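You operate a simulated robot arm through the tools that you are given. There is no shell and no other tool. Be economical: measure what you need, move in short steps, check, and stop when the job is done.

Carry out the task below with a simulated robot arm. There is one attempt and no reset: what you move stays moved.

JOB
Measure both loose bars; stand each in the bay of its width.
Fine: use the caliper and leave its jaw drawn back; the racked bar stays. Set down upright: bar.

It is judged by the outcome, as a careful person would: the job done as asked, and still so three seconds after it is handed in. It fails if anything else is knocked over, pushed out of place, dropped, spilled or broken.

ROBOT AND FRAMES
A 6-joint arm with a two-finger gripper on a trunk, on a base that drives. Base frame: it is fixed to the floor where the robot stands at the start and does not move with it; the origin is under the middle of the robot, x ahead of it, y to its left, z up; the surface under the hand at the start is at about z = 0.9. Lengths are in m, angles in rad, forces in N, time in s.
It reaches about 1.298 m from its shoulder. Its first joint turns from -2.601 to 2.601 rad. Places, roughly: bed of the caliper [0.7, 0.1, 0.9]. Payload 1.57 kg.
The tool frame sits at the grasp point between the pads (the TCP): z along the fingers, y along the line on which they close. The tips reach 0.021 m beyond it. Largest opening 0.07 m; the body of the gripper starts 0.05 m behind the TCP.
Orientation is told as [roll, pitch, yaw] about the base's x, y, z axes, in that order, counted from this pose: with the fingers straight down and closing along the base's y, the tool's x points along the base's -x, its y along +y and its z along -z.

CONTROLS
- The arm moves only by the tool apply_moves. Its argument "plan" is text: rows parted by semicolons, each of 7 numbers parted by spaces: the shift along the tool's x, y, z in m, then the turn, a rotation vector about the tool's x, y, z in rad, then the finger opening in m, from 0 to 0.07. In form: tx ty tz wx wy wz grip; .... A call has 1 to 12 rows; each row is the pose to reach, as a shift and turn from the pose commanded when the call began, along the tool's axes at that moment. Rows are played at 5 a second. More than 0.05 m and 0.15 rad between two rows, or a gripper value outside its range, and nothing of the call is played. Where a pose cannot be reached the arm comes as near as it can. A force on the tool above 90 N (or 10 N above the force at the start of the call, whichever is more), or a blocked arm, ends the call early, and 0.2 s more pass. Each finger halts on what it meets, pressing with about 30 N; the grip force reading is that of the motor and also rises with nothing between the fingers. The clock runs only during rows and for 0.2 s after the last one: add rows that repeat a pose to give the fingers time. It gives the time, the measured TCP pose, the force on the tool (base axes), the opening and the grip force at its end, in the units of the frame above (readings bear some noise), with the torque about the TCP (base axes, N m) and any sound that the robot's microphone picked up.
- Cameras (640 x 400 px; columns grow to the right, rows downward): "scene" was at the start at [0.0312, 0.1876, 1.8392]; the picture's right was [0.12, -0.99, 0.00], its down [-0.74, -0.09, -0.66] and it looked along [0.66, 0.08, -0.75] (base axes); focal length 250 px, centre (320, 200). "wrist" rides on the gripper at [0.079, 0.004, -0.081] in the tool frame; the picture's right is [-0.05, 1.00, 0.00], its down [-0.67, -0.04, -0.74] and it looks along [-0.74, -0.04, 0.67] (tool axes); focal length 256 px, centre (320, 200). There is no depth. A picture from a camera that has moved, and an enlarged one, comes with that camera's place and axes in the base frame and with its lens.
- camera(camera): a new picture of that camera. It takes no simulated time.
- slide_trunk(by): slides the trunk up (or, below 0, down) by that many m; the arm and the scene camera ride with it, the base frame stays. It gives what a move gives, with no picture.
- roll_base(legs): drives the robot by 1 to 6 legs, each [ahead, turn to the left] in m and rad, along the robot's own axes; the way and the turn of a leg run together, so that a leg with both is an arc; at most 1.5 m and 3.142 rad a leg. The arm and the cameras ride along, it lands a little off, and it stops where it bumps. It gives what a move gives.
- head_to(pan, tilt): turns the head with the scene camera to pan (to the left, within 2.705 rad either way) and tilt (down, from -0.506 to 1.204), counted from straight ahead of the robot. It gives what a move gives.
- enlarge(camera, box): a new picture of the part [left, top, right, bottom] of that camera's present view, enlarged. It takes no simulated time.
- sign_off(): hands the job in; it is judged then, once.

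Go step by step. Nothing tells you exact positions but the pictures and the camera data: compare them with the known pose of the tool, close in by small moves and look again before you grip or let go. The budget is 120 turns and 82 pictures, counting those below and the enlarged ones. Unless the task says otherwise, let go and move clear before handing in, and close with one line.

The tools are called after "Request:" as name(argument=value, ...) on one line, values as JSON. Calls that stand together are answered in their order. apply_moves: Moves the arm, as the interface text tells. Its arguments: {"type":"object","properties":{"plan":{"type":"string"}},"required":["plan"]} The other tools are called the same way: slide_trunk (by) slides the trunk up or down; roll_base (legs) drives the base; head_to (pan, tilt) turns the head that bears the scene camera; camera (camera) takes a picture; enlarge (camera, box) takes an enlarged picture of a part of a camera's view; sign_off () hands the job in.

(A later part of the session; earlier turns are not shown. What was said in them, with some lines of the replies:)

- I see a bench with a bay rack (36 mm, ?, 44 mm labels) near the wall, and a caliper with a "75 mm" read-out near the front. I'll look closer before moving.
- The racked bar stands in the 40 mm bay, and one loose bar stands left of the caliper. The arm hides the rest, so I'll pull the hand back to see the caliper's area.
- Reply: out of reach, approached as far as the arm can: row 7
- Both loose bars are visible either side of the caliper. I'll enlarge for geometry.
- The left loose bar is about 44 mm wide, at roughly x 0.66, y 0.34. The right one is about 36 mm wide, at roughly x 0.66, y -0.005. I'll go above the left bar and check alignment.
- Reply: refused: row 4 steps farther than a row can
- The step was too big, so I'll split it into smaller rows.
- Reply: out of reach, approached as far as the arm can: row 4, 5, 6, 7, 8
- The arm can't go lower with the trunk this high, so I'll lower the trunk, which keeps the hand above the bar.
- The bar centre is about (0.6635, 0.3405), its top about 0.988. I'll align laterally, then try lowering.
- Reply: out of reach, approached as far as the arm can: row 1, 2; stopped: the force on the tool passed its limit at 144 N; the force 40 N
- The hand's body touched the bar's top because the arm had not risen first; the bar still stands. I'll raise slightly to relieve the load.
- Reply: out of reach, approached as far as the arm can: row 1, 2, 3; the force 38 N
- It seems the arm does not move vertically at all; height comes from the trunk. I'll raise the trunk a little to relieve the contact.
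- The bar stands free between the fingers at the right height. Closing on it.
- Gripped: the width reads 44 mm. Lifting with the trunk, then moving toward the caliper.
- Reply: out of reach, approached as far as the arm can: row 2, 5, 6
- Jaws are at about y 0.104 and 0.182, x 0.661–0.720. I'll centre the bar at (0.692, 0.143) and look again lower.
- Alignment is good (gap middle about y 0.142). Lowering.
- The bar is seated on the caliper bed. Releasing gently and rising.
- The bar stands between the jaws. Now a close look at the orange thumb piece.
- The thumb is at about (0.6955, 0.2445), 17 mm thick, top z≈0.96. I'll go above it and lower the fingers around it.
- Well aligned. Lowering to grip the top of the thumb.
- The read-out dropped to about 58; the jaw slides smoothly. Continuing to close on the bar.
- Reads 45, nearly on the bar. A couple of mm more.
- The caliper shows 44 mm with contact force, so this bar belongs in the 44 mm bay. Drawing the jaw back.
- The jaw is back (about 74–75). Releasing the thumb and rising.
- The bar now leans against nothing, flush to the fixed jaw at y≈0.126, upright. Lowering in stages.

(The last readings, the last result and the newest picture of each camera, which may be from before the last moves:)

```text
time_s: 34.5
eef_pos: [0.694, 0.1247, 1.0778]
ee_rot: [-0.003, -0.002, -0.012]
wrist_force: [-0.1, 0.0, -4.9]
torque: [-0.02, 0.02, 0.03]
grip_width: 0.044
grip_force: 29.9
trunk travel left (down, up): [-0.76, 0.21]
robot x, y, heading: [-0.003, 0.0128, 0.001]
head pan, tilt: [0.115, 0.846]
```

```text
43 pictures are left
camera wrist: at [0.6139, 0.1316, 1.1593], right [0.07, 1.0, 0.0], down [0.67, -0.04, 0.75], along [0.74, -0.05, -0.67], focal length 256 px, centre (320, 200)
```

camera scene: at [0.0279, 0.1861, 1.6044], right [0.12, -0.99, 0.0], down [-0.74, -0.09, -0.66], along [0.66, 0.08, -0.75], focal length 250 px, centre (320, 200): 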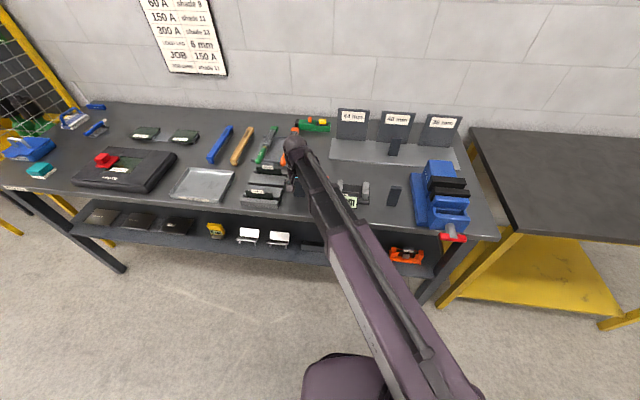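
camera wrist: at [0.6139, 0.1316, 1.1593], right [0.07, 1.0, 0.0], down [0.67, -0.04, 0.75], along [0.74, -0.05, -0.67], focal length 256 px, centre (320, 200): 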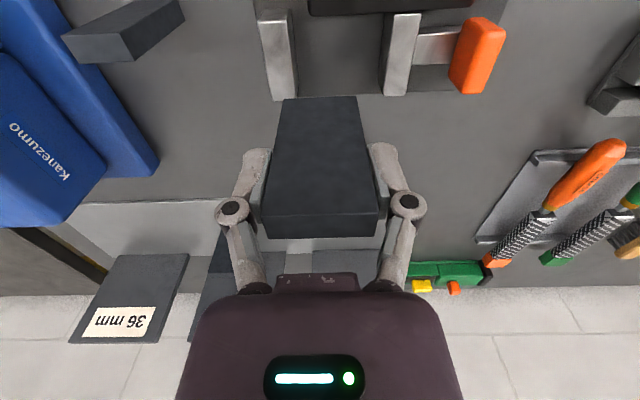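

Bar lifted. Moving toward the 44 mm bay, then looking at it.

Request:
apply_moves(plan="-0.04 0.008 0 0 0 0 0.03; -0.08 0.016 0 0 0 0 0.03; -0.12 0.024 0 0 0 0 0.03; -0.15 0.03 0 0 0 0 0.03; -0.15 0.03 0 0 0 0 0.03")

Request:
camera(camera="wrist")

Request:
enlarge(camera="scene", box=[300, 80, 480, 200])

```text
time_s: 35.7
eef_pos: [0.8465, 0.1561, 1.0782]
ee_rot: [-0.001, 0.0, -0.014]
wrist_force: [0.0, 0.8, -5.3]
torque: [0.03, -0.01, 0.0]
grip_width: 0.0438
grip_force: 30.4
trunk travel left (down, up): [-0.76, 0.21]
robot x, y, heading: [0.0003, 0.0123, 0.003]
head pan, tilt: [0.115, 0.846]
```

```text
42 pictures are left
camera wrist: at [0.7668, 0.1619, 1.1594], right [0.07, 1.0, 0.0], down [0.67, -0.04, 0.75], along [0.74, -0.05, -0.67], focal length 256 px, centre (320, 200)
```

wrist: 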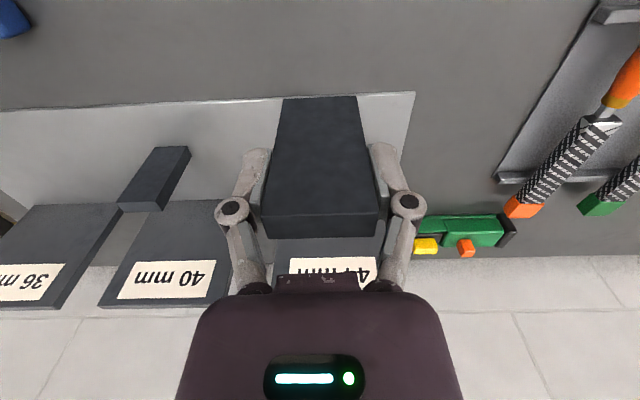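

```text
3.33 times, centred on (390, 140) of scene
camera zoom: at [0.0317, 0.1876, 1.74], right [0.12, -0.99, 0.0], down [-0.74, -0.09, -0.66], along [0.66, 0.08, -0.75], focal length 832 px, centre (87, 400)
```

zoom: 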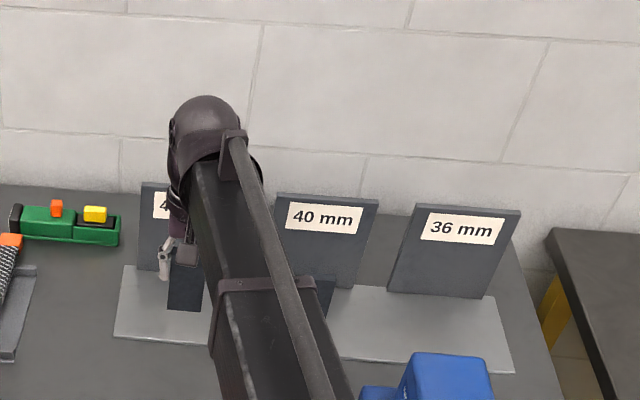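

From both cameras, bay centres come out near y 0.155 (44), -0.03 (40) and -0.217 (36). The racked bar's centre is at x≈0.949. Moving the bar over the 44 bay.

Request:
apply_moves(plan="-0.035 0 0 0 0 0 0.03; -0.07 0 0 0 0 0 0.03; -0.102 -0.001 0 0 0 0 0.03; -0.102 -0.001 0 0 0 0 0.03")

Request:
camera(camera="wrist")

Request:
enlarge(camera="scene", box=[300, 80, 480, 200])

```text
time_s: 36.7
eef_pos: [0.9455, 0.1536, 1.0775]
ee_rot: [-0.001, -0.002, -0.012]
wrist_force: [-0.1, -0.3, -4.9]
torque: [0.01, 0.01, 0.02]
grip_width: 0.044
grip_force: 29.8
trunk travel left (down, up): [-0.76, 0.21]
robot x, y, heading: [0.0004, 0.0081, 0.002]
head pan, tilt: [0.115, 0.846]
```

```text
40 pictures are left
camera wrist: at [0.8654, 0.1601, 1.1595], right [0.07, 1.0, 0.0], down [0.67, -0.04, 0.75], along [0.74, -0.05, -0.67], focal length 256 px, centre (320, 200)
```

wrist: 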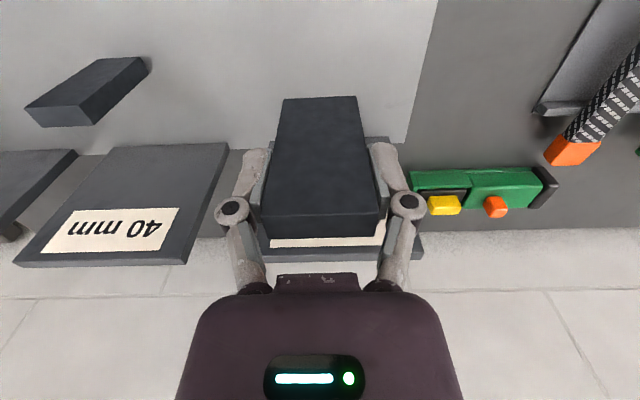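

```text
3.33 times, centred on (390, 140) of scene
camera zoom: at [0.0315, 0.1876, 1.74], right [0.12, -0.99, 0.0], down [-0.74, -0.09, -0.66], along [0.66, 0.08, -0.75], focal length 832 px, centre (87, 400)
```

zoom: 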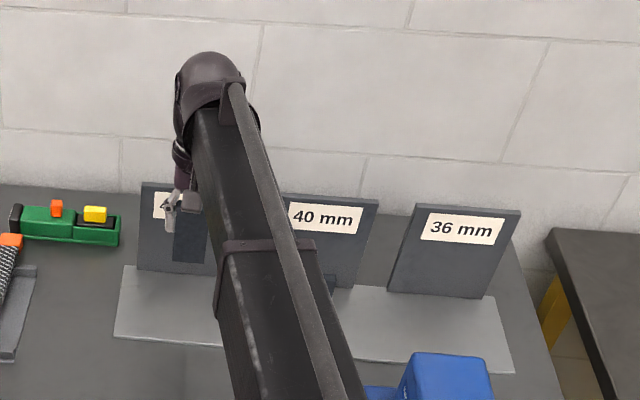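

Aligned with the 44 panel (centre about y 0.157). Lowering.

Request:
apply_moves(plan="-0.003 0.002 0 0 0 0 0.03; -0.003 0.002 0 0 0 0 0.03")

Request:
slide_trunk(by=-0.096)

Request:
slide_trunk(by=-0.004)

```text
time_s: 37.3
eef_pos: [0.9483, 0.1562, 1.0779]
ee_rot: [-0.001, 0.0, -0.012]
wrist_force: [0.0, 0.4, -5.8]
torque: [0.0, -0.01, 0.0]
grip_width: 0.0437
grip_force: 30.6
trunk travel left (down, up): [-0.76, 0.21]
robot x, y, heading: [-0.0001, 0.0114, 0.001]
head pan, tilt: [0.115, 0.846]
```

```text
time_s: 38.6
eef_pos: [0.9473, 0.1559, 0.9813]
ee_rot: [0.0, -0.003, -0.012]
wrist_force: [-0.3, 0.1, -4.9]
torque: [0.0, 0.02, 0.02]
grip_width: 0.0438
grip_force: 29.9
trunk travel left (down, up): [-0.664, 0.306]
robot x, y, heading: [-0.0017, 0.0082, 0.003]
head pan, tilt: [0.115, 0.846]
```

```text
time_s: 39.2
eef_pos: [0.9484, 0.1562, 0.977]
ee_rot: [-0.001, 0.0, -0.014]
wrist_force: [-0.4, 0.3, -3.9]
torque: [0.04, -0.01, -0.01]
grip_width: 0.044
grip_force: 29.5
trunk travel left (down, up): [-0.66, 0.31]
robot x, y, heading: [-0.0007, 0.0095, 0.004]
head pan, tilt: [0.115, 0.846]
```

Request:
slide_trunk(by=-0.003)

Request:
slide_trunk(by=-0.002)

```text
time_s: 39.7
eef_pos: [0.9484, 0.1558, 0.9752]
ee_rot: [-0.002, 0.0, -0.013]
wrist_force: [-0.3, 0.3, -4.7]
torque: [0.0, 0.03, 0.03]
grip_width: 0.0437
grip_force: 30.2
trunk travel left (down, up): [-0.657, 0.313]
robot x, y, heading: [-0.0006, 0.0092, -0.001]
head pan, tilt: [0.115, 0.846]
```

```text
time_s: 40.2
eef_pos: [0.9486, 0.1546, 0.9728]
ee_rot: [-0.002, 0.0, -0.012]
wrist_force: [-0.2, -1.2, -4.7]
torque: [0.02, 0.01, -0.02]
grip_width: 0.0436
grip_force: 30.5
trunk travel left (down, up): [-0.655, 0.315]
robot x, y, heading: [0.0028, 0.0084, -0.0]
head pan, tilt: [0.115, 0.846]
```

Request:
slide_trunk(by=-0.002)

Request:
slide_trunk(by=-0.001)

```text
time_s: 40.7
eef_pos: [0.9478, 0.1554, 0.9722]
ee_rot: [-0.003, -0.003, -0.013]
wrist_force: [8.0, 0.7, 15.5]
torque: [0.0, -0.36, 0.0]
grip_width: 0.0439
grip_force: 30.1
trunk travel left (down, up): [-0.653, 0.317]
robot x, y, heading: [0.0014, 0.0081, -0.001]
head pan, tilt: [0.115, 0.846]
```

```text
time_s: 41.2
eef_pos: [0.9471, 0.1564, 0.9713]
ee_rot: [-0.001, -0.005, -0.013]
wrist_force: [6.6, 1.6, 18.2]
torque: [0.05, -0.31, 0.03]
grip_width: 0.0441
grip_force: 29.6
trunk travel left (down, up): [-0.652, 0.318]
robot x, y, heading: [-0.0, 0.0131, -0.003]
head pan, tilt: [0.115, 0.846]
```

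Seated on the bay plate. Releasing and rising.

Request:
apply_moves(plan="0 0 0 0 0 0 0.047; 0 0 0 0 0 0 0.055; 0 0 0 0 0 0 0.062; 0 0 0 0 0 0 0.062")

Request:
slide_trunk(by=0.11)

Request:
apply_moves(plan="0.04 -0.02 0 0 0 0 0.062; 0.08 -0.04 0 0 0 0 0.062; 0.12 -0.06 0 0 0 0 0.062; 0.16 -0.08 0 0 0 0 0.062; 0.2 -0.1 0 0 0 0 0.062; 0.24 -0.12 0 0 0 0 0.062; 0.27 -0.14 0 0 0 0 0.062; 0.288 -0.16 0 0 0 0 0.062; 0.288 -0.16 0 0 0 0 0.062")

Request:
camera(camera="wrist")

Request:
enlarge(camera="scene", box=[290, 90, 490, 240])

```text
time_s: 42.2
eef_pos: [0.9477, 0.1561, 0.9707]
ee_rot: [-0.002, -0.001, -0.011]
wrist_force: [0.1, -0.1, 0.4]
torque: [0.0, 0.0, 0.01]
grip_width: 0.062
grip_force: 0.0
trunk travel left (down, up): [-0.652, 0.318]
robot x, y, heading: [0.0026, 0.0078, 0.004]
head pan, tilt: [0.115, 0.846]
```

```text
time_s: 43.7
eef_pos: [0.9466, 0.1554, 1.0809]
ee_rot: [-0.002, -0.002, -0.013]
wrist_force: [0.3, -0.7, 0.3]
torque: [0.0, 0.01, 0.01]
grip_width: 0.0617
grip_force: 0.0
trunk travel left (down, up): [-0.762, 0.208]
robot x, y, heading: [0.0019, 0.0089, 0.003]
head pan, tilt: [0.115, 0.846]
```

```text
time_s: 45.7
eef_pos: [0.6577, -0.0006, 1.0805]
ee_rot: [-0.003, -0.002, -0.01]
wrist_force: [-0.4, -0.2, -0.4]
torque: [-0.01, 0.02, 0.02]
grip_width: 0.0621
grip_force: 0.0
trunk travel left (down, up): [-0.762, 0.208]
robot x, y, heading: [0.0008, 0.0082, 0.001]
head pan, tilt: [0.115, 0.846]
```

```text
38 pictures are left
camera wrist: at [0.5768, 0.0052, 1.1615], right [0.06, 1.0, 0.0], down [0.66, -0.04, 0.75], along [0.74, -0.05, -0.67], focal length 256 px, centre (320, 200)
```

wrist: 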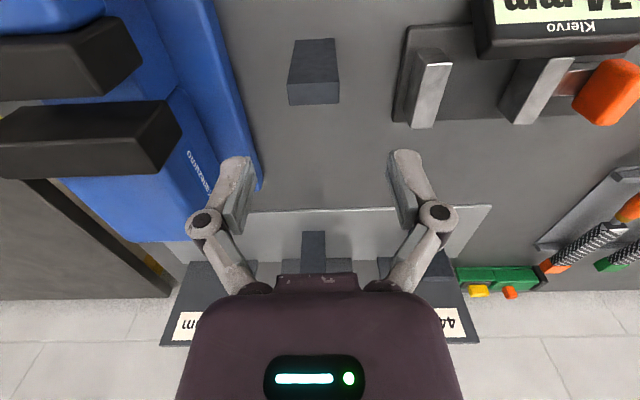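

```text
2.67 times, centred on (390, 165) of scene
camera zoom: at [0.0315, 0.1876, 1.742], right [0.12, -0.99, 0.0], down [-0.74, -0.09, -0.66], along [0.66, 0.08, -0.75], focal length 666 px, centre (133, 293)
```

zoom: 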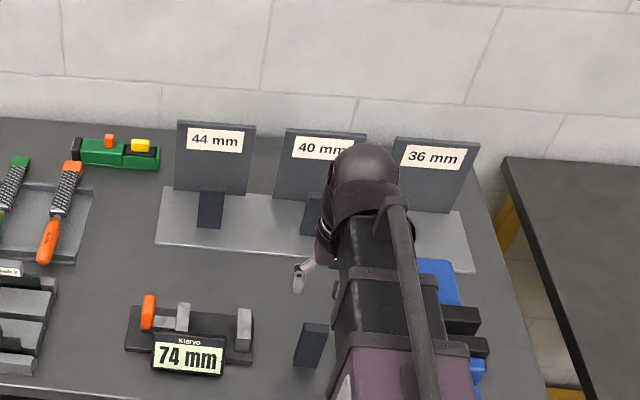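

The 44 bar stands in its bay. The second bar's centre is about (0.658, -0.0045). Aligning and lowering onto it.

Request:
apply_moves(plan="0 -0.004 0 0 0 0 0.057; 0 -0.004 0 0 0 0 0.057")

Request:
slide_trunk(by=-0.07)

Request:
camera(camera="wrist")

```text
time_s: 46.3
eef_pos: [0.657, -0.0042, 1.08]
ee_rot: [-0.001, -0.001, -0.012]
wrist_force: [-0.4, 0.5, 0.1]
torque: [0.03, -0.03, -0.03]
grip_width: 0.0569
grip_force: 0.0
trunk travel left (down, up): [-0.762, 0.208]
robot x, y, heading: [0.0028, 0.0082, 0.0]
head pan, tilt: [0.115, 0.846]
```

```text
time_s: 47.3
eef_pos: [0.6559, -0.0033, 1.0109]
ee_rot: [-0.002, -0.001, -0.012]
wrist_force: [0.6, 0.6, -0.2]
torque: [-0.01, 0.02, -0.01]
grip_width: 0.057
grip_force: 0.1
trunk travel left (down, up): [-0.692, 0.278]
robot x, y, heading: [0.0011, 0.0107, -0.002]
head pan, tilt: [0.115, 0.846]
```

```text
36 pictures are left
camera wrist: at [0.5774, 0.0009, 1.0916], right [0.06, 1.0, 0.0], down [0.66, -0.04, 0.75], along [0.74, -0.05, -0.67], focal length 256 px, centre (320, 200)
```

wrist: 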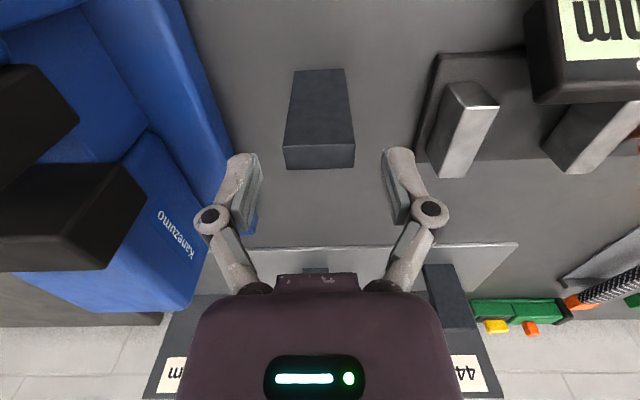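

Centred. Lowering and gripping.

Request:
slide_trunk(by=-0.044)

Request:
apply_moves(plan="0 0 0 0 0 0 0.045; 0 0 0 0 0 0 0.025; 0 0 0 0 0 0 0.025; 0 0 0 0 0 0 0.025")

Request:
slide_trunk(by=0.11)

```text
time_s: 48.2
eef_pos: [0.6563, -0.0049, 0.9659]
ee_rot: [-0.002, -0.001, -0.012]
wrist_force: [-0.9, 0.1, -0.3]
torque: [-0.03, 0.02, 0.03]
grip_width: 0.0569
grip_force: 0.1
trunk travel left (down, up): [-0.648, 0.322]
robot x, y, heading: [0.0025, 0.0104, 0.001]
head pan, tilt: [0.115, 0.846]
```

```text
time_s: 49.2
eef_pos: [0.6571, -0.0042, 0.9663]
ee_rot: [-0.002, -0.002, -0.013]
wrist_force: [-0.6, -0.8, 2.1]
torque: [-0.14, 0.0, 0.0]
grip_width: 0.0359
grip_force: 30.1
trunk travel left (down, up): [-0.648, 0.322]
robot x, y, heading: [0.0036, 0.0118, -0.001]
head pan, tilt: [0.115, 0.846]
```

```text
time_s: 50.6
eef_pos: [0.6573, -0.0045, 1.0761]
ee_rot: [-0.002, -0.002, -0.013]
wrist_force: [0.1, -0.3, -3.6]
torque: [0.01, 0.0, -0.04]
grip_width: 0.0357
grip_force: 29.7
trunk travel left (down, up): [-0.758, 0.212]
robot x, y, heading: [-0.0004, 0.0069, -0.003]
head pan, tilt: [0.115, 0.846]
```

The grip reads 36 mm. Carrying it to the caliper.

Request:
apply_moves(plan="-0.009 0.035 0 0 0 0 0.025; -0.018 0.07 0 0 0 0 0.025; -0.027 0.105 0 0 0 0 0.025; -0.037 0.14 0 0 0 0 0.025; -0.037 0.14 0 0 0 0 0.025")

Request:
slide_trunk(by=-0.085)

Request:
camera(camera="wrist")

```text
time_s: 51.8
eef_pos: [0.6941, 0.1344, 1.0758]
ee_rot: [-0.001, 0.0, -0.011]
wrist_force: [0.1, -0.2, -3.9]
torque: [-0.01, 0.0, 0.01]
grip_width: 0.0356
grip_force: 30.6
trunk travel left (down, up): [-0.758, 0.212]
robot x, y, heading: [-0.0004, 0.0109, 0.003]
head pan, tilt: [0.115, 0.846]
```

```text
time_s: 53.0
eef_pos: [0.6941, 0.1352, 0.9909]
ee_rot: [-0.003, -0.002, -0.014]
wrist_force: [0.0, -0.3, -5.2]
torque: [0.0, -0.03, -0.01]
grip_width: 0.0356
grip_force: 30.1
trunk travel left (down, up): [-0.673, 0.297]
robot x, y, heading: [-0.0025, 0.0108, 0.006]
head pan, tilt: [0.115, 0.846]
```

```text
35 pictures are left
camera wrist: at [0.6143, 0.1404, 1.0725], right [0.07, 1.0, 0.0], down [0.66, -0.04, 0.75], along [0.74, -0.05, -0.67], focal length 256 px, centre (320, 200)
```

wrist: 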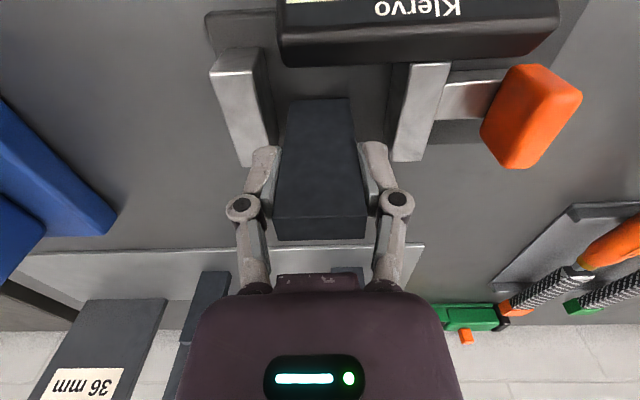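

Request:
slide_trunk(by=-0.012)

Request:
slide_trunk(by=-0.003)

```text
time_s: 53.6
eef_pos: [0.6942, 0.1338, 0.9794]
ee_rot: [-0.002, -0.002, -0.013]
wrist_force: [0.3, 0.3, -4.0]
torque: [-0.03, 0.0, -0.01]
grip_width: 0.0357
grip_force: 29.9
trunk travel left (down, up): [-0.661, 0.309]
robot x, y, heading: [-0.0021, 0.01, -0.0]
head pan, tilt: [0.115, 0.846]
```

```text
time_s: 54.2
eef_pos: [0.6923, 0.1349, 0.9771]
ee_rot: [-0.002, -0.003, -0.011]
wrist_force: [4.5, 1.2, 20.3]
torque: [0.05, -0.2, -0.05]
grip_width: 0.0357
grip_force: 30.2
trunk travel left (down, up): [-0.658, 0.312]
robot x, y, heading: [0.0023, 0.0086, 0.005]
head pan, tilt: [0.115, 0.846]
```

Seated on the bed. Releasing, rising, and moving over the thumb.

Request:
apply_moves(plan="0 0 0 0 0 0 0.042; 0 0 0 0 0 0 0.05; 0 0 0 0 0 0 0.05")

Request:
slide_trunk(by=0.107)

Request:
apply_moves(plan="-0.001 0.035 0 0 0 0 0.05; -0.002 0.07 0 0 0 0 0.05; -0.003 0.107 0 0 0 0 0.05; -0.003 0.107 0 0 0 0 0.05")

Request:
slide_trunk(by=-0.09)

Request:
camera(camera="wrist")

```text
time_s: 55.0
eef_pos: [0.694, 0.1347, 0.9761]
ee_rot: [-0.003, -0.001, -0.012]
wrist_force: [0.4, 0.3, 0.3]
torque: [-0.03, 0.04, 0.04]
grip_width: 0.0501
grip_force: 0.0
trunk travel left (down, up): [-0.658, 0.312]
robot x, y, heading: [-0.0014, 0.0109, 0.007]
head pan, tilt: [0.115, 0.846]
```

```text
time_s: 56.4
eef_pos: [0.6933, 0.1342, 1.0834]
ee_rot: [-0.002, -0.002, -0.012]
wrist_force: [0.3, 0.2, 0.0]
torque: [0.01, -0.02, -0.02]
grip_width: 0.0498
grip_force: 0.1
trunk travel left (down, up): [-0.765, 0.205]
robot x, y, heading: [-0.0018, 0.0067, -0.0]
head pan, tilt: [0.115, 0.846]
```

```text
time_s: 57.4
eef_pos: [0.6988, 0.2393, 1.0828]
ee_rot: [-0.003, -0.003, -0.013]
wrist_force: [-1.2, -0.5, 0.9]
torque: [0.01, 0.03, -0.01]
grip_width: 0.05
grip_force: 0.0
trunk travel left (down, up): [-0.765, 0.205]
robot x, y, heading: [-0.0039, 0.0088, -0.002]
head pan, tilt: [0.115, 0.846]
```

```text
time_s: 58.6
eef_pos: [0.6997, 0.2404, 0.993]
ee_rot: [-0.003, -0.002, -0.012]
wrist_force: [0.5, 0.0, -0.2]
torque: [-0.01, -0.01, -0.01]
grip_width: 0.0499
grip_force: 0.1
trunk travel left (down, up): [-0.675, 0.295]
robot x, y, heading: [-0.0017, 0.0114, -0.001]
head pan, tilt: [0.115, 0.846]
```

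```text
34 pictures are left
camera wrist: at [0.6186, 0.2463, 1.0746], right [0.07, 1.0, 0.0], down [0.66, -0.04, 0.75], along [0.74, -0.05, -0.67], focal length 256 px, centre (320, 200)
```

wrist: 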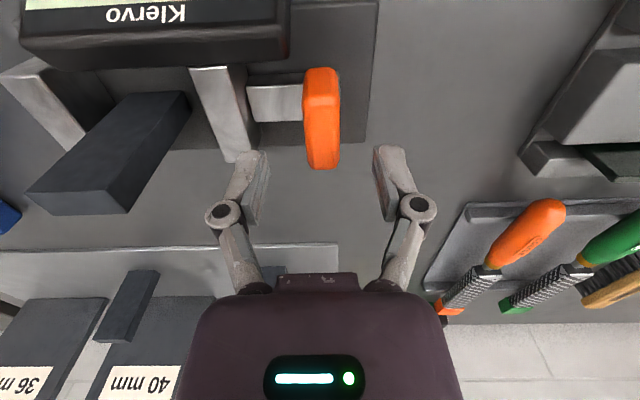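

Request:
slide_trunk(by=-0.023)

Request:
apply_moves(plan="0 0 0 0 0 0 0.03; 0 0 0 0 0 0 0.008; 0 0 0 0 0 0 0.008; 0 -0.005 0 0 0 0 0.008; 0 -0.01 0 0 0 0 0.008; 0 -0.015 0 0 0 0 0.008; 0 -0.02 0 0 0 0 0.008; 0 -0.024 0 0 0 0 0.008; 0 -0.028 0 0 0 0 0.008; 0 -0.032 0 0 0 0 0.008; 0 -0.035 0 0 0 0 0.008; 0 -0.035 0 0 0 0 0.008")

Request:
enlarge(camera="scene", box=[300, 150, 440, 245])

```text
time_s: 59.3
eef_pos: [0.6972, 0.2409, 0.9707]
ee_rot: [-0.001, 0.0, -0.012]
wrist_force: [-1.5, 0.2, 0.1]
torque: [0.0, -0.03, 0.0]
grip_width: 0.05
grip_force: 0.1
trunk travel left (down, up): [-0.652, 0.318]
robot x, y, heading: [0.0019, 0.0101, 0.002]
head pan, tilt: [0.115, 0.846]
```

```text
time_s: 61.9
eef_pos: [0.698, 0.2048, 0.9703]
ee_rot: [-0.002, 0.0, -0.011]
wrist_force: [-14.2, 1.8, -10.7]
torque: [0.06, -0.26, -0.08]
grip_width: 0.0179
grip_force: 31.9
trunk travel left (down, up): [-0.652, 0.318]
robot x, y, heading: [0.0023, 0.0105, 0.006]
head pan, tilt: [0.115, 0.846]
```

```text
4.21 times, centred on (370, 198) of scene
camera zoom: at [0.0305, 0.1881, 1.6319], right [0.12, -0.99, 0.0], down [-0.74, -0.09, -0.66], along [0.66, 0.08, -0.75], focal length 1051 px, centre (110, 210)
```

zoom: 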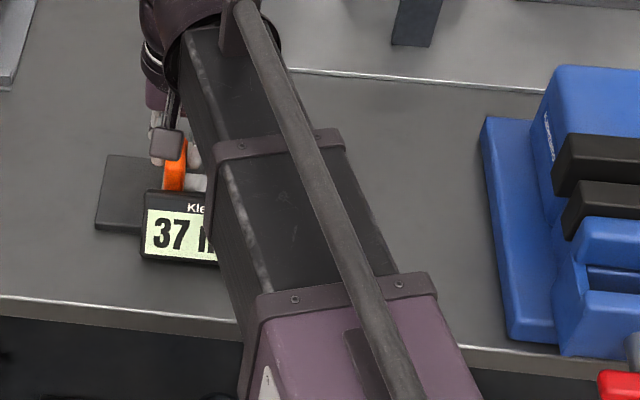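

Reads 37, no squeeze yet. Closing a few mm more.

Request:
apply_moves(plan="0 -0.001 0 0 0 0 0.008; 0 -0.002 0 0 0 0 0.008; 0 -0.003 0 0 0 0 0.008; 0 -0.003 0 0 0 0 0.008")

Request:
enlarge(camera="scene", box=[300, 150, 440, 245])

Request:
camera(camera="wrist")

```text
time_s: 62.9
eef_pos: [0.6972, 0.2037, 0.9717]
ee_rot: [0.0, -0.002, -0.01]
wrist_force: [-12.6, 7.4, -7.9]
torque: [0.22, 0.95, -0.14]
grip_width: 0.0175
grip_force: 32.2
trunk travel left (down, up): [-0.652, 0.318]
robot x, y, heading: [0.0035, 0.0074, 0.004]
head pan, tilt: [0.115, 0.846]
```

```text
4.21 times, centred on (370, 198) of scene
camera zoom: at [0.0306, 0.1887, 1.6319], right [0.12, -0.99, 0.0], down [-0.74, -0.09, -0.66], along [0.66, 0.08, -0.75], focal length 1051 px, centre (110, 210)
```

zoom: 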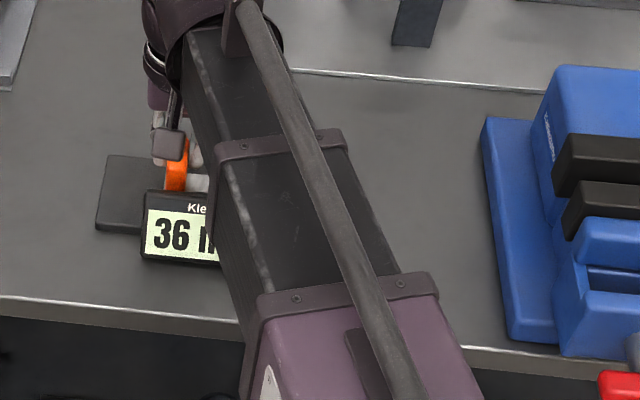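

```text
31 pictures are left
camera wrist: at [0.6181, 0.2097, 1.0517], right [0.06, 1.0, 0.0], down [0.66, -0.04, 0.75], along [0.74, -0.05, -0.67], focal length 256 px, centre (320, 200)
```

wrist: 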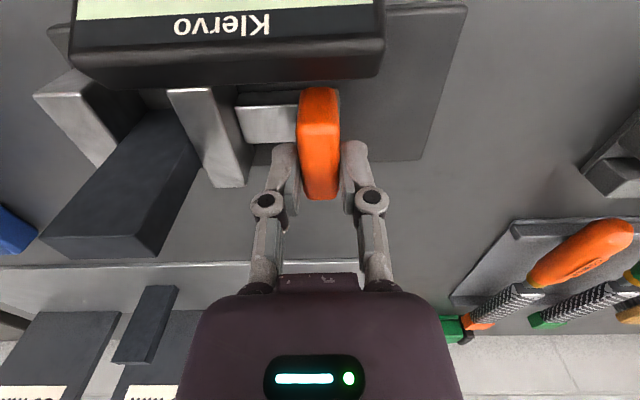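

It measures 36 mm under contact. Drawing the jaw fully back, releasing the thumb and rising.

Request:
apply_moves(plan="0 0.005 0 0 0 0 0.008; 0 0.01 0 0 0 0 0.008; 0 0.015 0 0 0 0 0.008; 0 0.02 0 0 0 0 0.008; 0 0.025 0 0 0 0 0.008; 0 0.03 0 0 0 0 0.008; 0 0.035 0 0 0 0 0.008; 0 0.038 0 0 0 0 0.008; 0 0.0395 0 0 0 0 0.008; 0 0.0395 0 0 0 0 0.008")

Request:
apply_moves(plan="0 0 0 0 0 0 0.03; 0 0 0 0 0 0 0.045; 0 0 0 0 0 0 0.045")

Request:
slide_trunk(by=0.1)

Request:
enlarge(camera="scene", box=[300, 150, 440, 245])

Request:
camera(camera="wrist")

```text
time_s: 65.1
eef_pos: [0.697, 0.2417, 0.9704]
ee_rot: [-0.001, -0.001, -0.012]
wrist_force: [-8.5, -0.5, -2.6]
torque: [-0.05, 0.15, -0.17]
grip_width: 0.0176
grip_force: 31.7
trunk travel left (down, up): [-0.652, 0.318]
robot x, y, heading: [-0.0001, 0.0096, 0.003]
head pan, tilt: [0.115, 0.846]
```

```text
time_s: 65.9
eef_pos: [0.6983, 0.2407, 0.9702]
ee_rot: [-0.002, -0.002, -0.013]
wrist_force: [-0.9, 0.0, -0.6]
torque: [0.02, 0.01, 0.05]
grip_width: 0.0454
grip_force: 0.0
trunk travel left (down, up): [-0.652, 0.318]
robot x, y, heading: [0.0017, 0.0087, 0.007]
head pan, tilt: [0.115, 0.846]
```

```text
time_s: 67.2
eef_pos: [0.6985, 0.2419, 1.0704]
ee_rot: [-0.003, -0.002, -0.012]
wrist_force: [-0.2, 1.1, -0.4]
torque: [0.02, 0.01, 0.01]
grip_width: 0.0449
grip_force: 0.0
trunk travel left (down, up): [-0.752, 0.218]
robot x, y, heading: [0.0024, 0.0138, -0.002]
head pan, tilt: [0.115, 0.846]
```

```text
4.21 times, centred on (370, 198) of scene
camera zoom: at [0.0314, 0.1877, 1.732], right [0.12, -0.99, 0.0], down [-0.74, -0.09, -0.66], along [0.66, 0.08, -0.75], focal length 1051 px, centre (110, 210)
```

zoom: 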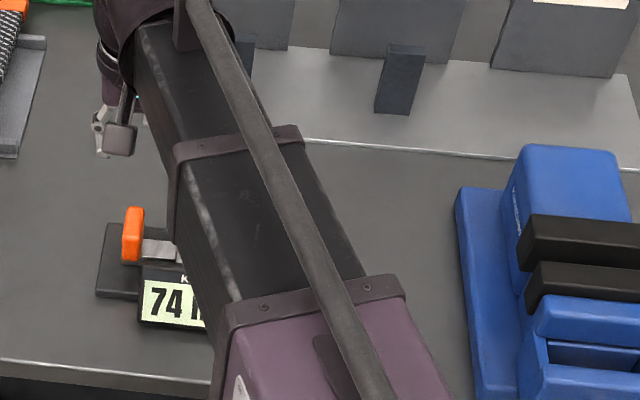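

```text
29 pictures are left
camera wrist: at [0.6193, 0.2474, 1.1515], right [0.07, 1.0, 0.0], down [0.66, -0.04, 0.75], along [0.74, -0.05, -0.67], focal length 256 px, centre (320, 200)
```

wrist: 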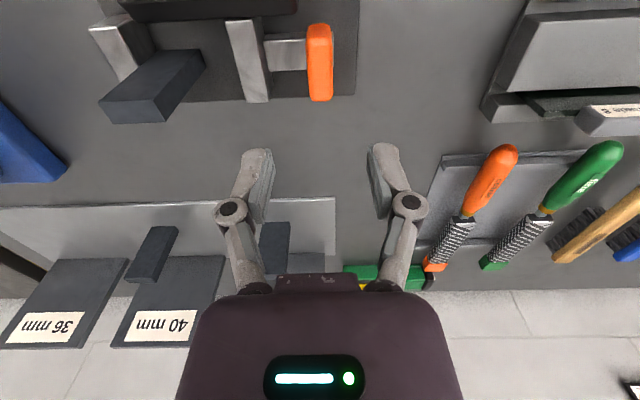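

Jaw back at 74. Going above the 36 mm bar.

Request:
apply_moves(plan="0.001 -0.04 0 0 0 0 0.055; 0.002 -0.08 0 0 0 0 0.055; 0.004 -0.119 0 0 0 0 0.055; 0.004 -0.119 0 0 0 0 0.055")

Request:
slide_trunk(by=-0.06)

Request:
camera(camera="wrist")

```text
time_s: 68.2
eef_pos: [0.6945, 0.1229, 1.0704]
ee_rot: [-0.002, -0.001, -0.013]
wrist_force: [0.2, -0.3, 0.8]
torque: [-0.03, 0.01, -0.03]
grip_width: 0.0551
grip_force: 0.0
out of reach, approached as far as the arm can: row 2
trunk travel left (down, up): [-0.752, 0.218]
robot x, y, heading: [0.0014, 0.0133, 0.005]
head pan, tilt: [0.115, 0.846]
```

```text
time_s: 69.2
eef_pos: [0.6934, 0.1225, 1.0103]
ee_rot: [-0.001, -0.001, -0.012]
wrist_force: [0.5, 0.0, 0.0]
torque: [-0.01, 0.02, 0.01]
grip_width: 0.0552
grip_force: 0.0
trunk travel left (down, up): [-0.692, 0.278]
robot x, y, heading: [0.0011, 0.0096, 0.003]
head pan, tilt: [0.115, 0.846]
```

```text
28 pictures are left
camera wrist: at [0.6135, 0.1281, 1.0916], right [0.06, 1.0, 0.0], down [0.66, -0.04, 0.75], along [0.74, -0.05, -0.67], focal length 256 px, centre (320, 200)
```

wrist: 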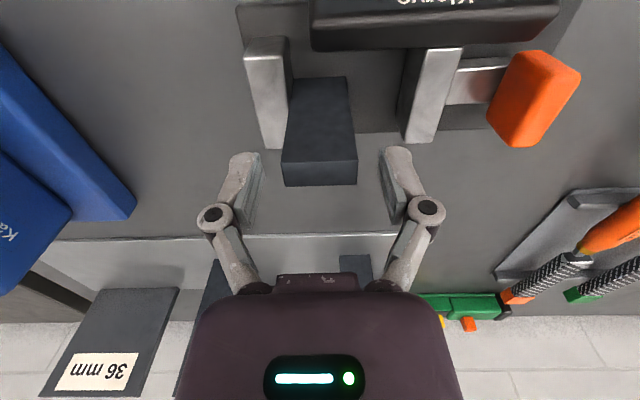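

Centred. Lower, grip, lift.

Request:
slide_trunk(by=-0.033)

Request:
apply_moves(plan="0 0 0 0 0 0 0.045; 0 0 0 0 0 0 0.025; 0 0 0 0 0 0 0.025; 0 0 0 0 0 0 0.025")

Request:
slide_trunk(by=0.12)

```text
time_s: 70.0
eef_pos: [0.6933, 0.1214, 0.9782]
ee_rot: [-0.002, -0.001, -0.012]
wrist_force: [-0.3, 0.2, 0.9]
torque: [0.03, 0.01, -0.02]
grip_width: 0.0548
grip_force: 0.1
trunk travel left (down, up): [-0.659, 0.311]
robot x, y, heading: [-0.0026, 0.0101, 0.001]
head pan, tilt: [0.115, 0.846]
```

```text
time_s: 71.0
eef_pos: [0.6938, 0.1231, 0.9784]
ee_rot: [-0.001, -0.001, -0.012]
wrist_force: [-0.5, -0.6, 1.8]
torque: [-0.15, 0.0, 0.03]
grip_width: 0.0359
grip_force: 30.0
trunk travel left (down, up): [-0.659, 0.311]
robot x, y, heading: [0.0012, 0.0105, 0.005]
head pan, tilt: [0.115, 0.846]
```

```text
time_s: 72.5
eef_pos: [0.6926, 0.123, 1.0963]
ee_rot: [-0.003, -0.002, -0.011]
wrist_force: [-0.2, -0.5, -3.8]
torque: [-0.02, 0.02, 0.0]
grip_width: 0.0356
grip_force: 30.0
trunk travel left (down, up): [-0.779, 0.191]
robot x, y, heading: [-0.0024, 0.0091, -0.0]
head pan, tilt: [0.115, 0.846]
```

Gripped (36 mm). Raising higher for clearance over the vise, then crossing to the 36 mm bay.

Request:
slide_trunk(by=0.08)

Request:
apply_moves(plan="-0.023 -0.0378 0 0 0 0 0.025; -0.046 -0.0756 0 0 0 0 0.025; -0.069 -0.1133 0 0 0 0 0.025; -0.092 -0.151 0 0 0 0 0.025; -0.115 -0.189 0 0 0 0 0.025; -0.138 -0.2267 0 0 0 0 0.025; -0.161 -0.2644 0 0 0 0 0.025; -0.184 -0.302 0 0 0 0 0.025; -0.207 -0.34 0 0 0 0 0.025; -0.207 -0.34 0 0 0 0 0.025")

Request:
camera(camera="wrist")

Request:
enlarge(camera="scene", box=[300, 80, 500, 230])

```text
time_s: 73.7
eef_pos: [0.6942, 0.1224, 1.1769]
ee_rot: [-0.002, -0.002, -0.013]
wrist_force: [-0.2, 0.2, -3.9]
torque: [0.0, 0.0, 0.02]
grip_width: 0.0357
grip_force: 30.2
trunk travel left (down, up): [-0.859, 0.111]
robot x, y, heading: [0.0018, 0.0077, 0.0]
head pan, tilt: [0.115, 0.846]
```

```text
time_s: 75.9
eef_pos: [0.8967, -0.2213, 1.178]
ee_rot: [0.0, -0.003, -0.01]
wrist_force: [0.4, -0.2, -3.9]
torque: [-0.02, 0.01, -0.01]
grip_width: 0.0355
grip_force: 30.1
out of reach, approached as far as the arm can: row 3, 9, 10
trunk travel left (down, up): [-0.859, 0.111]
robot x, y, heading: [0.0016, 0.0079, 0.003]
head pan, tilt: [0.115, 0.846]
```

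```text
27 pictures are left
camera wrist: at [0.8171, -0.2147, 1.2586], right [0.06, 1.0, 0.0], down [0.66, -0.04, 0.75], along [0.74, -0.05, -0.67], focal length 256 px, centre (320, 200)
```

wrist: 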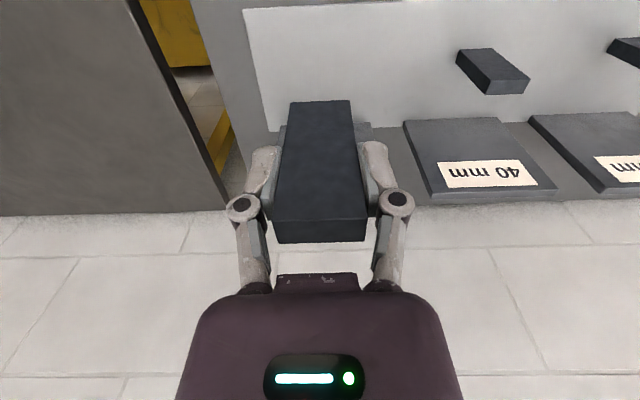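

```text
2.67 times, centred on (400, 155) of scene
camera zoom: at [0.0313, 0.188, 1.839], right [0.12, -0.99, 0.0], down [-0.74, -0.09, -0.66], along [0.66, 0.08, -0.75], focal length 666 px, centre (107, 320)
```

zoom: 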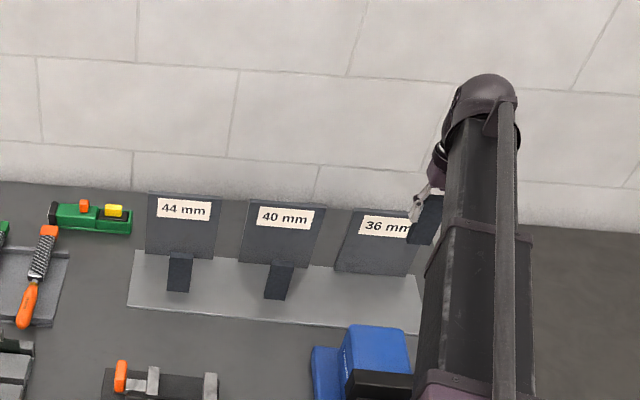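

Bay 36 is centred near y -0.22. Moving forward to x≈0.947 and lowering.

Request:
apply_moves(plan="-0.025 0.001 0 0 0 0 0.025; -0.05 0.001 0 0 0 0 0.025; -0.05 0.001 0 0 0 0 0.025")

Request:
slide_trunk(by=-0.14)

Request:
camera(camera="wrist")

Request:
enlarge(camera="scene", box=[300, 80, 500, 230])

```text
time_s: 76.7
eef_pos: [0.9461, -0.2207, 1.1767]
ee_rot: [-0.002, 0.0, -0.012]
wrist_force: [0.0, 0.6, -4.1]
torque: [0.0, 0.03, 0.01]
grip_width: 0.0354
grip_force: 30.1
trunk travel left (down, up): [-0.859, 0.111]
robot x, y, heading: [-0.0007, 0.0115, 0.003]
head pan, tilt: [0.115, 0.846]
```

```text
time_s: 78.3
eef_pos: [0.9451, -0.2212, 1.0369]
ee_rot: [-0.002, -0.002, -0.012]
wrist_force: [0.7, 0.5, -3.8]
torque: [0.0, 0.03, 0.0]
grip_width: 0.0356
grip_force: 30.0
trunk travel left (down, up): [-0.719, 0.251]
robot x, y, heading: [0.0001, 0.0097, 0.002]
head pan, tilt: [0.115, 0.846]
```

```text
25 pictures are left
camera wrist: at [0.8666, -0.2157, 1.1183], right [0.07, 1.0, 0.0], down [0.67, -0.04, 0.75], along [0.74, -0.05, -0.67], focal length 256 px, centre (320, 200)
```

wrist: 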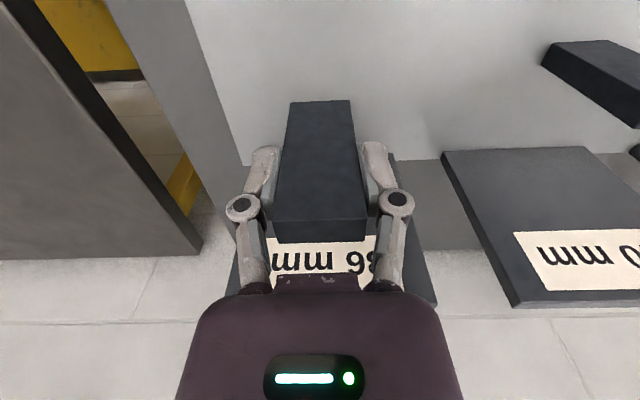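

```text
2.67 times, centred on (400, 155) of scene
camera zoom: at [0.0319, 0.1874, 1.6991], right [0.12, -0.99, 0.0], down [-0.74, -0.09, -0.66], along [0.66, 0.08, -0.75], focal length 666 px, centre (107, 320)
```

zoom: 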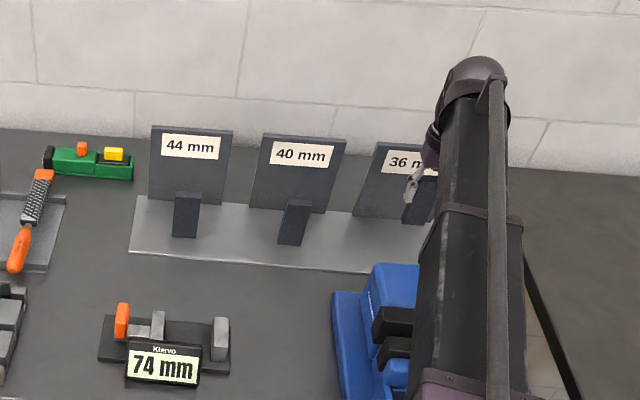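

Request:
slide_trunk(by=-0.058)

Request:
slide_trunk(by=-0.004)

Request:
slide_trunk(by=-0.002)

```text
time_s: 79.3
eef_pos: [0.9468, -0.2217, 0.9787]
ee_rot: [-0.001, -0.003, -0.012]
wrist_force: [-0.4, 0.2, -3.3]
torque: [-0.01, 0.04, 0.0]
grip_width: 0.0358
grip_force: 29.9
trunk travel left (down, up): [-0.661, 0.309]
robot x, y, heading: [0.0011, 0.0091, 0.007]
head pan, tilt: [0.115, 0.846]
```

```text
time_s: 79.8
eef_pos: [0.9467, -0.2211, 0.9751]
ee_rot: [-0.002, -0.001, -0.012]
wrist_force: [0.9, -0.8, -3.7]
torque: [0.02, 0.01, 0.0]
grip_width: 0.0355
grip_force: 29.5
trunk travel left (down, up): [-0.657, 0.313]
robot x, y, heading: [-0.0024, 0.0092, 0.001]
head pan, tilt: [0.115, 0.846]
```

```text
time_s: 80.4
eef_pos: [0.9462, -0.2219, 0.9728]
ee_rot: [-0.002, -0.001, -0.013]
wrist_force: [0.8, -0.5, -4.3]
torque: [0.0, 0.01, 0.03]
grip_width: 0.0357
grip_force: 30.3
trunk travel left (down, up): [-0.655, 0.315]
robot x, y, heading: [0.0004, 0.011, 0.004]
head pan, tilt: [0.115, 0.846]
```

Request:
slide_trunk(by=-0.002)

Request:
slide_trunk(by=-0.001)

```text
time_s: 80.9
eef_pos: [0.9458, -0.221, 0.9709]
ee_rot: [-0.002, -0.002, -0.012]
wrist_force: [2.4, 0.4, 2.9]
torque: [0.0, -0.1, -0.03]
grip_width: 0.0358
grip_force: 30.0
trunk travel left (down, up): [-0.653, 0.317]
robot x, y, heading: [0.0009, 0.0088, 0.003]
head pan, tilt: [0.115, 0.846]
```

```text
time_s: 81.4
eef_pos: [0.9456, -0.2213, 0.9719]
ee_rot: [-0.002, -0.004, -0.013]
wrist_force: [7.3, -2.0, 16.2]
torque: [0.0, -0.39, -0.06]
grip_width: 0.0358
grip_force: 29.8
trunk travel left (down, up): [-0.652, 0.318]
robot x, y, heading: [0.0021, 0.0109, 0.005]
head pan, tilt: [0.115, 0.846]
```

Seated. Releasing, rising and backing clear over open space.

Request:
apply_moves(plan="0 0 0 0 0 0 0.039; 0 0 0 0 0 0 0.047; 0 0 0 0 0 0 0.055; 0 0 0 0 0 0 0.055")

Request:
slide_trunk(by=0.2)

Request:
apply_moves(plan="0.02 0.04 0 0 0 0 0.055; 0.04 0.08 0 0 0 0 0.055; 0.06 0.12 0 0 0 0 0.055; 0.08 0.16 0 0 0 0 0.055; 0.1 0.2 0 0 0 0 0.055; 0.12 0.24 0 0 0 0 0.055; 0.14 0.28 0 0 0 0 0.055; 0.16 0.32 0 0 0 0 0.055; 0.18 0.36 0 0 0 0 0.055; 0.2 0.4 0 0 0 0 0.055; 0.22 0.44 0 0 0 0 0.055; 0.22 0.45 0 0 0 0 0.055")

Request:
camera(camera="scene")

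Request:
enlarge(camera="scene", box=[290, 130, 470, 260])

Request:
camera(camera="wrist")

```text
time_s: 82.4
eef_pos: [0.9463, -0.2215, 0.9707]
ee_rot: [-0.002, -0.003, -0.012]
wrist_force: [0.4, 0.4, 0.1]
torque: [0.02, 0.02, 0.04]
grip_width: 0.0554
grip_force: 0.1
trunk travel left (down, up): [-0.652, 0.318]
robot x, y, heading: [-0.0004, 0.0099, 0.004]
head pan, tilt: [0.115, 0.846]
```

```text
time_s: 84.6
eef_pos: [0.9464, -0.2214, 1.1696]
ee_rot: [-0.002, -0.002, -0.011]
wrist_force: [0.6, 0.3, -0.4]
torque: [0.03, 0.02, 0.01]
grip_width: 0.0548
grip_force: 0.0
trunk travel left (down, up): [-0.852, 0.118]
robot x, y, heading: [-0.0004, 0.0104, 0.002]
head pan, tilt: [0.115, 0.846]
```

```text
time_s: 87.2
eef_pos: [0.7304, 0.2321, 1.17]
ee_rot: [-0.002, -0.001, -0.012]
wrist_force: [0.2, 0.3, -0.2]
torque: [-0.01, 0.03, 0.0]
grip_width: 0.0549
grip_force: 0.1
trunk travel left (down, up): [-0.852, 0.118]
robot x, y, heading: [0.0039, 0.0091, 0.001]
head pan, tilt: [0.115, 0.846]
```

```text
23 pictures are left
camera scene: at [0.0318, 0.1874, 1.832], right [0.12, -0.99, 0.0], down [-0.74, -0.09, -0.66], along [0.66, 0.08, -0.75], focal length 250 px, centre (320, 200)
```

scene: 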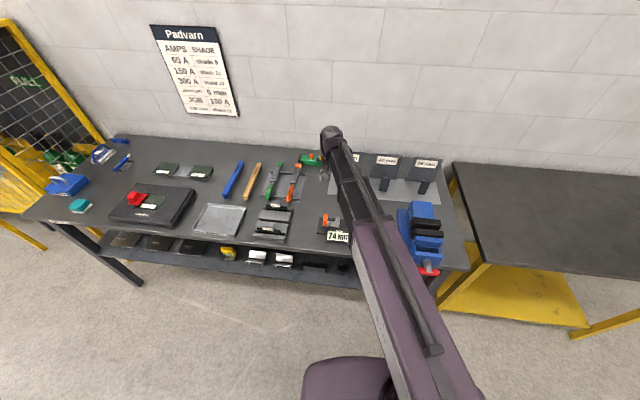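

```text
3.08 times, centred on (380, 195) of scene
camera zoom: at [0.0318, 0.1874, 1.832], right [0.12, -0.99, 0.0], down [-0.74, -0.09, -0.66], along [0.66, 0.08, -0.75], focal length 768 px, centre (135, 215)
```

zoom: 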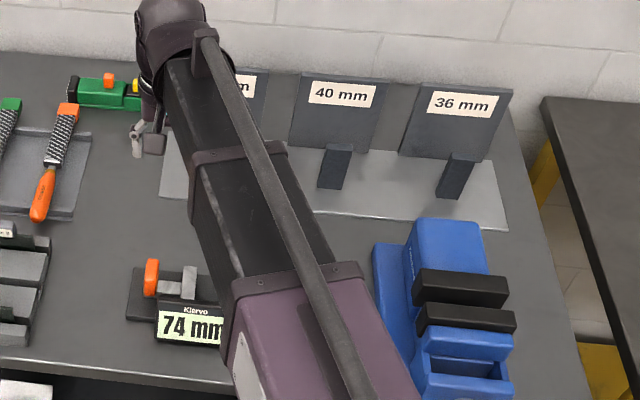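

```text
21 pictures are left
camera wrist: at [0.651, 0.2375, 1.2514], right [0.07, 1.0, 0.0], down [0.67, -0.04, 0.75], along [0.74, -0.05, -0.67], focal length 256 px, centre (320, 200)
```

wrist: 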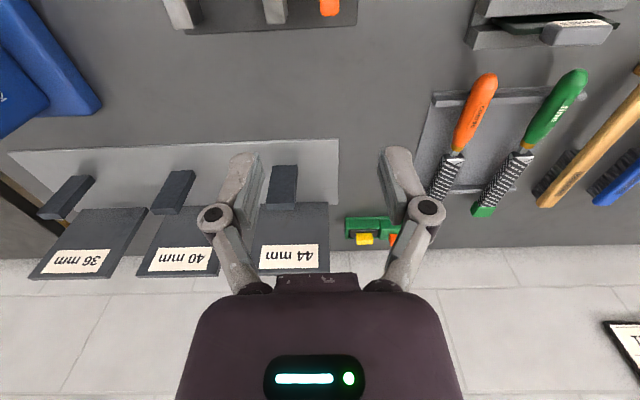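

All three bars stand upright in their bays: 44, the untouched 40, and 36. The caliper's jaw is drawn back at 74 mm and the hand is clear, so I'm handing in.

Request:
sign_off()

```text
The job is handed in.
```

Done: the two loose bars measured 44 mm and 36 mm on the caliper and now stand upright in their bays. The racked 40 mm bar was left alone, and the caliper jaw is drawn back to 74 mm (75 mm at the start); early on the gripper pressed down on the 44 mm bar's top (144 N), but the bar stayed upright.
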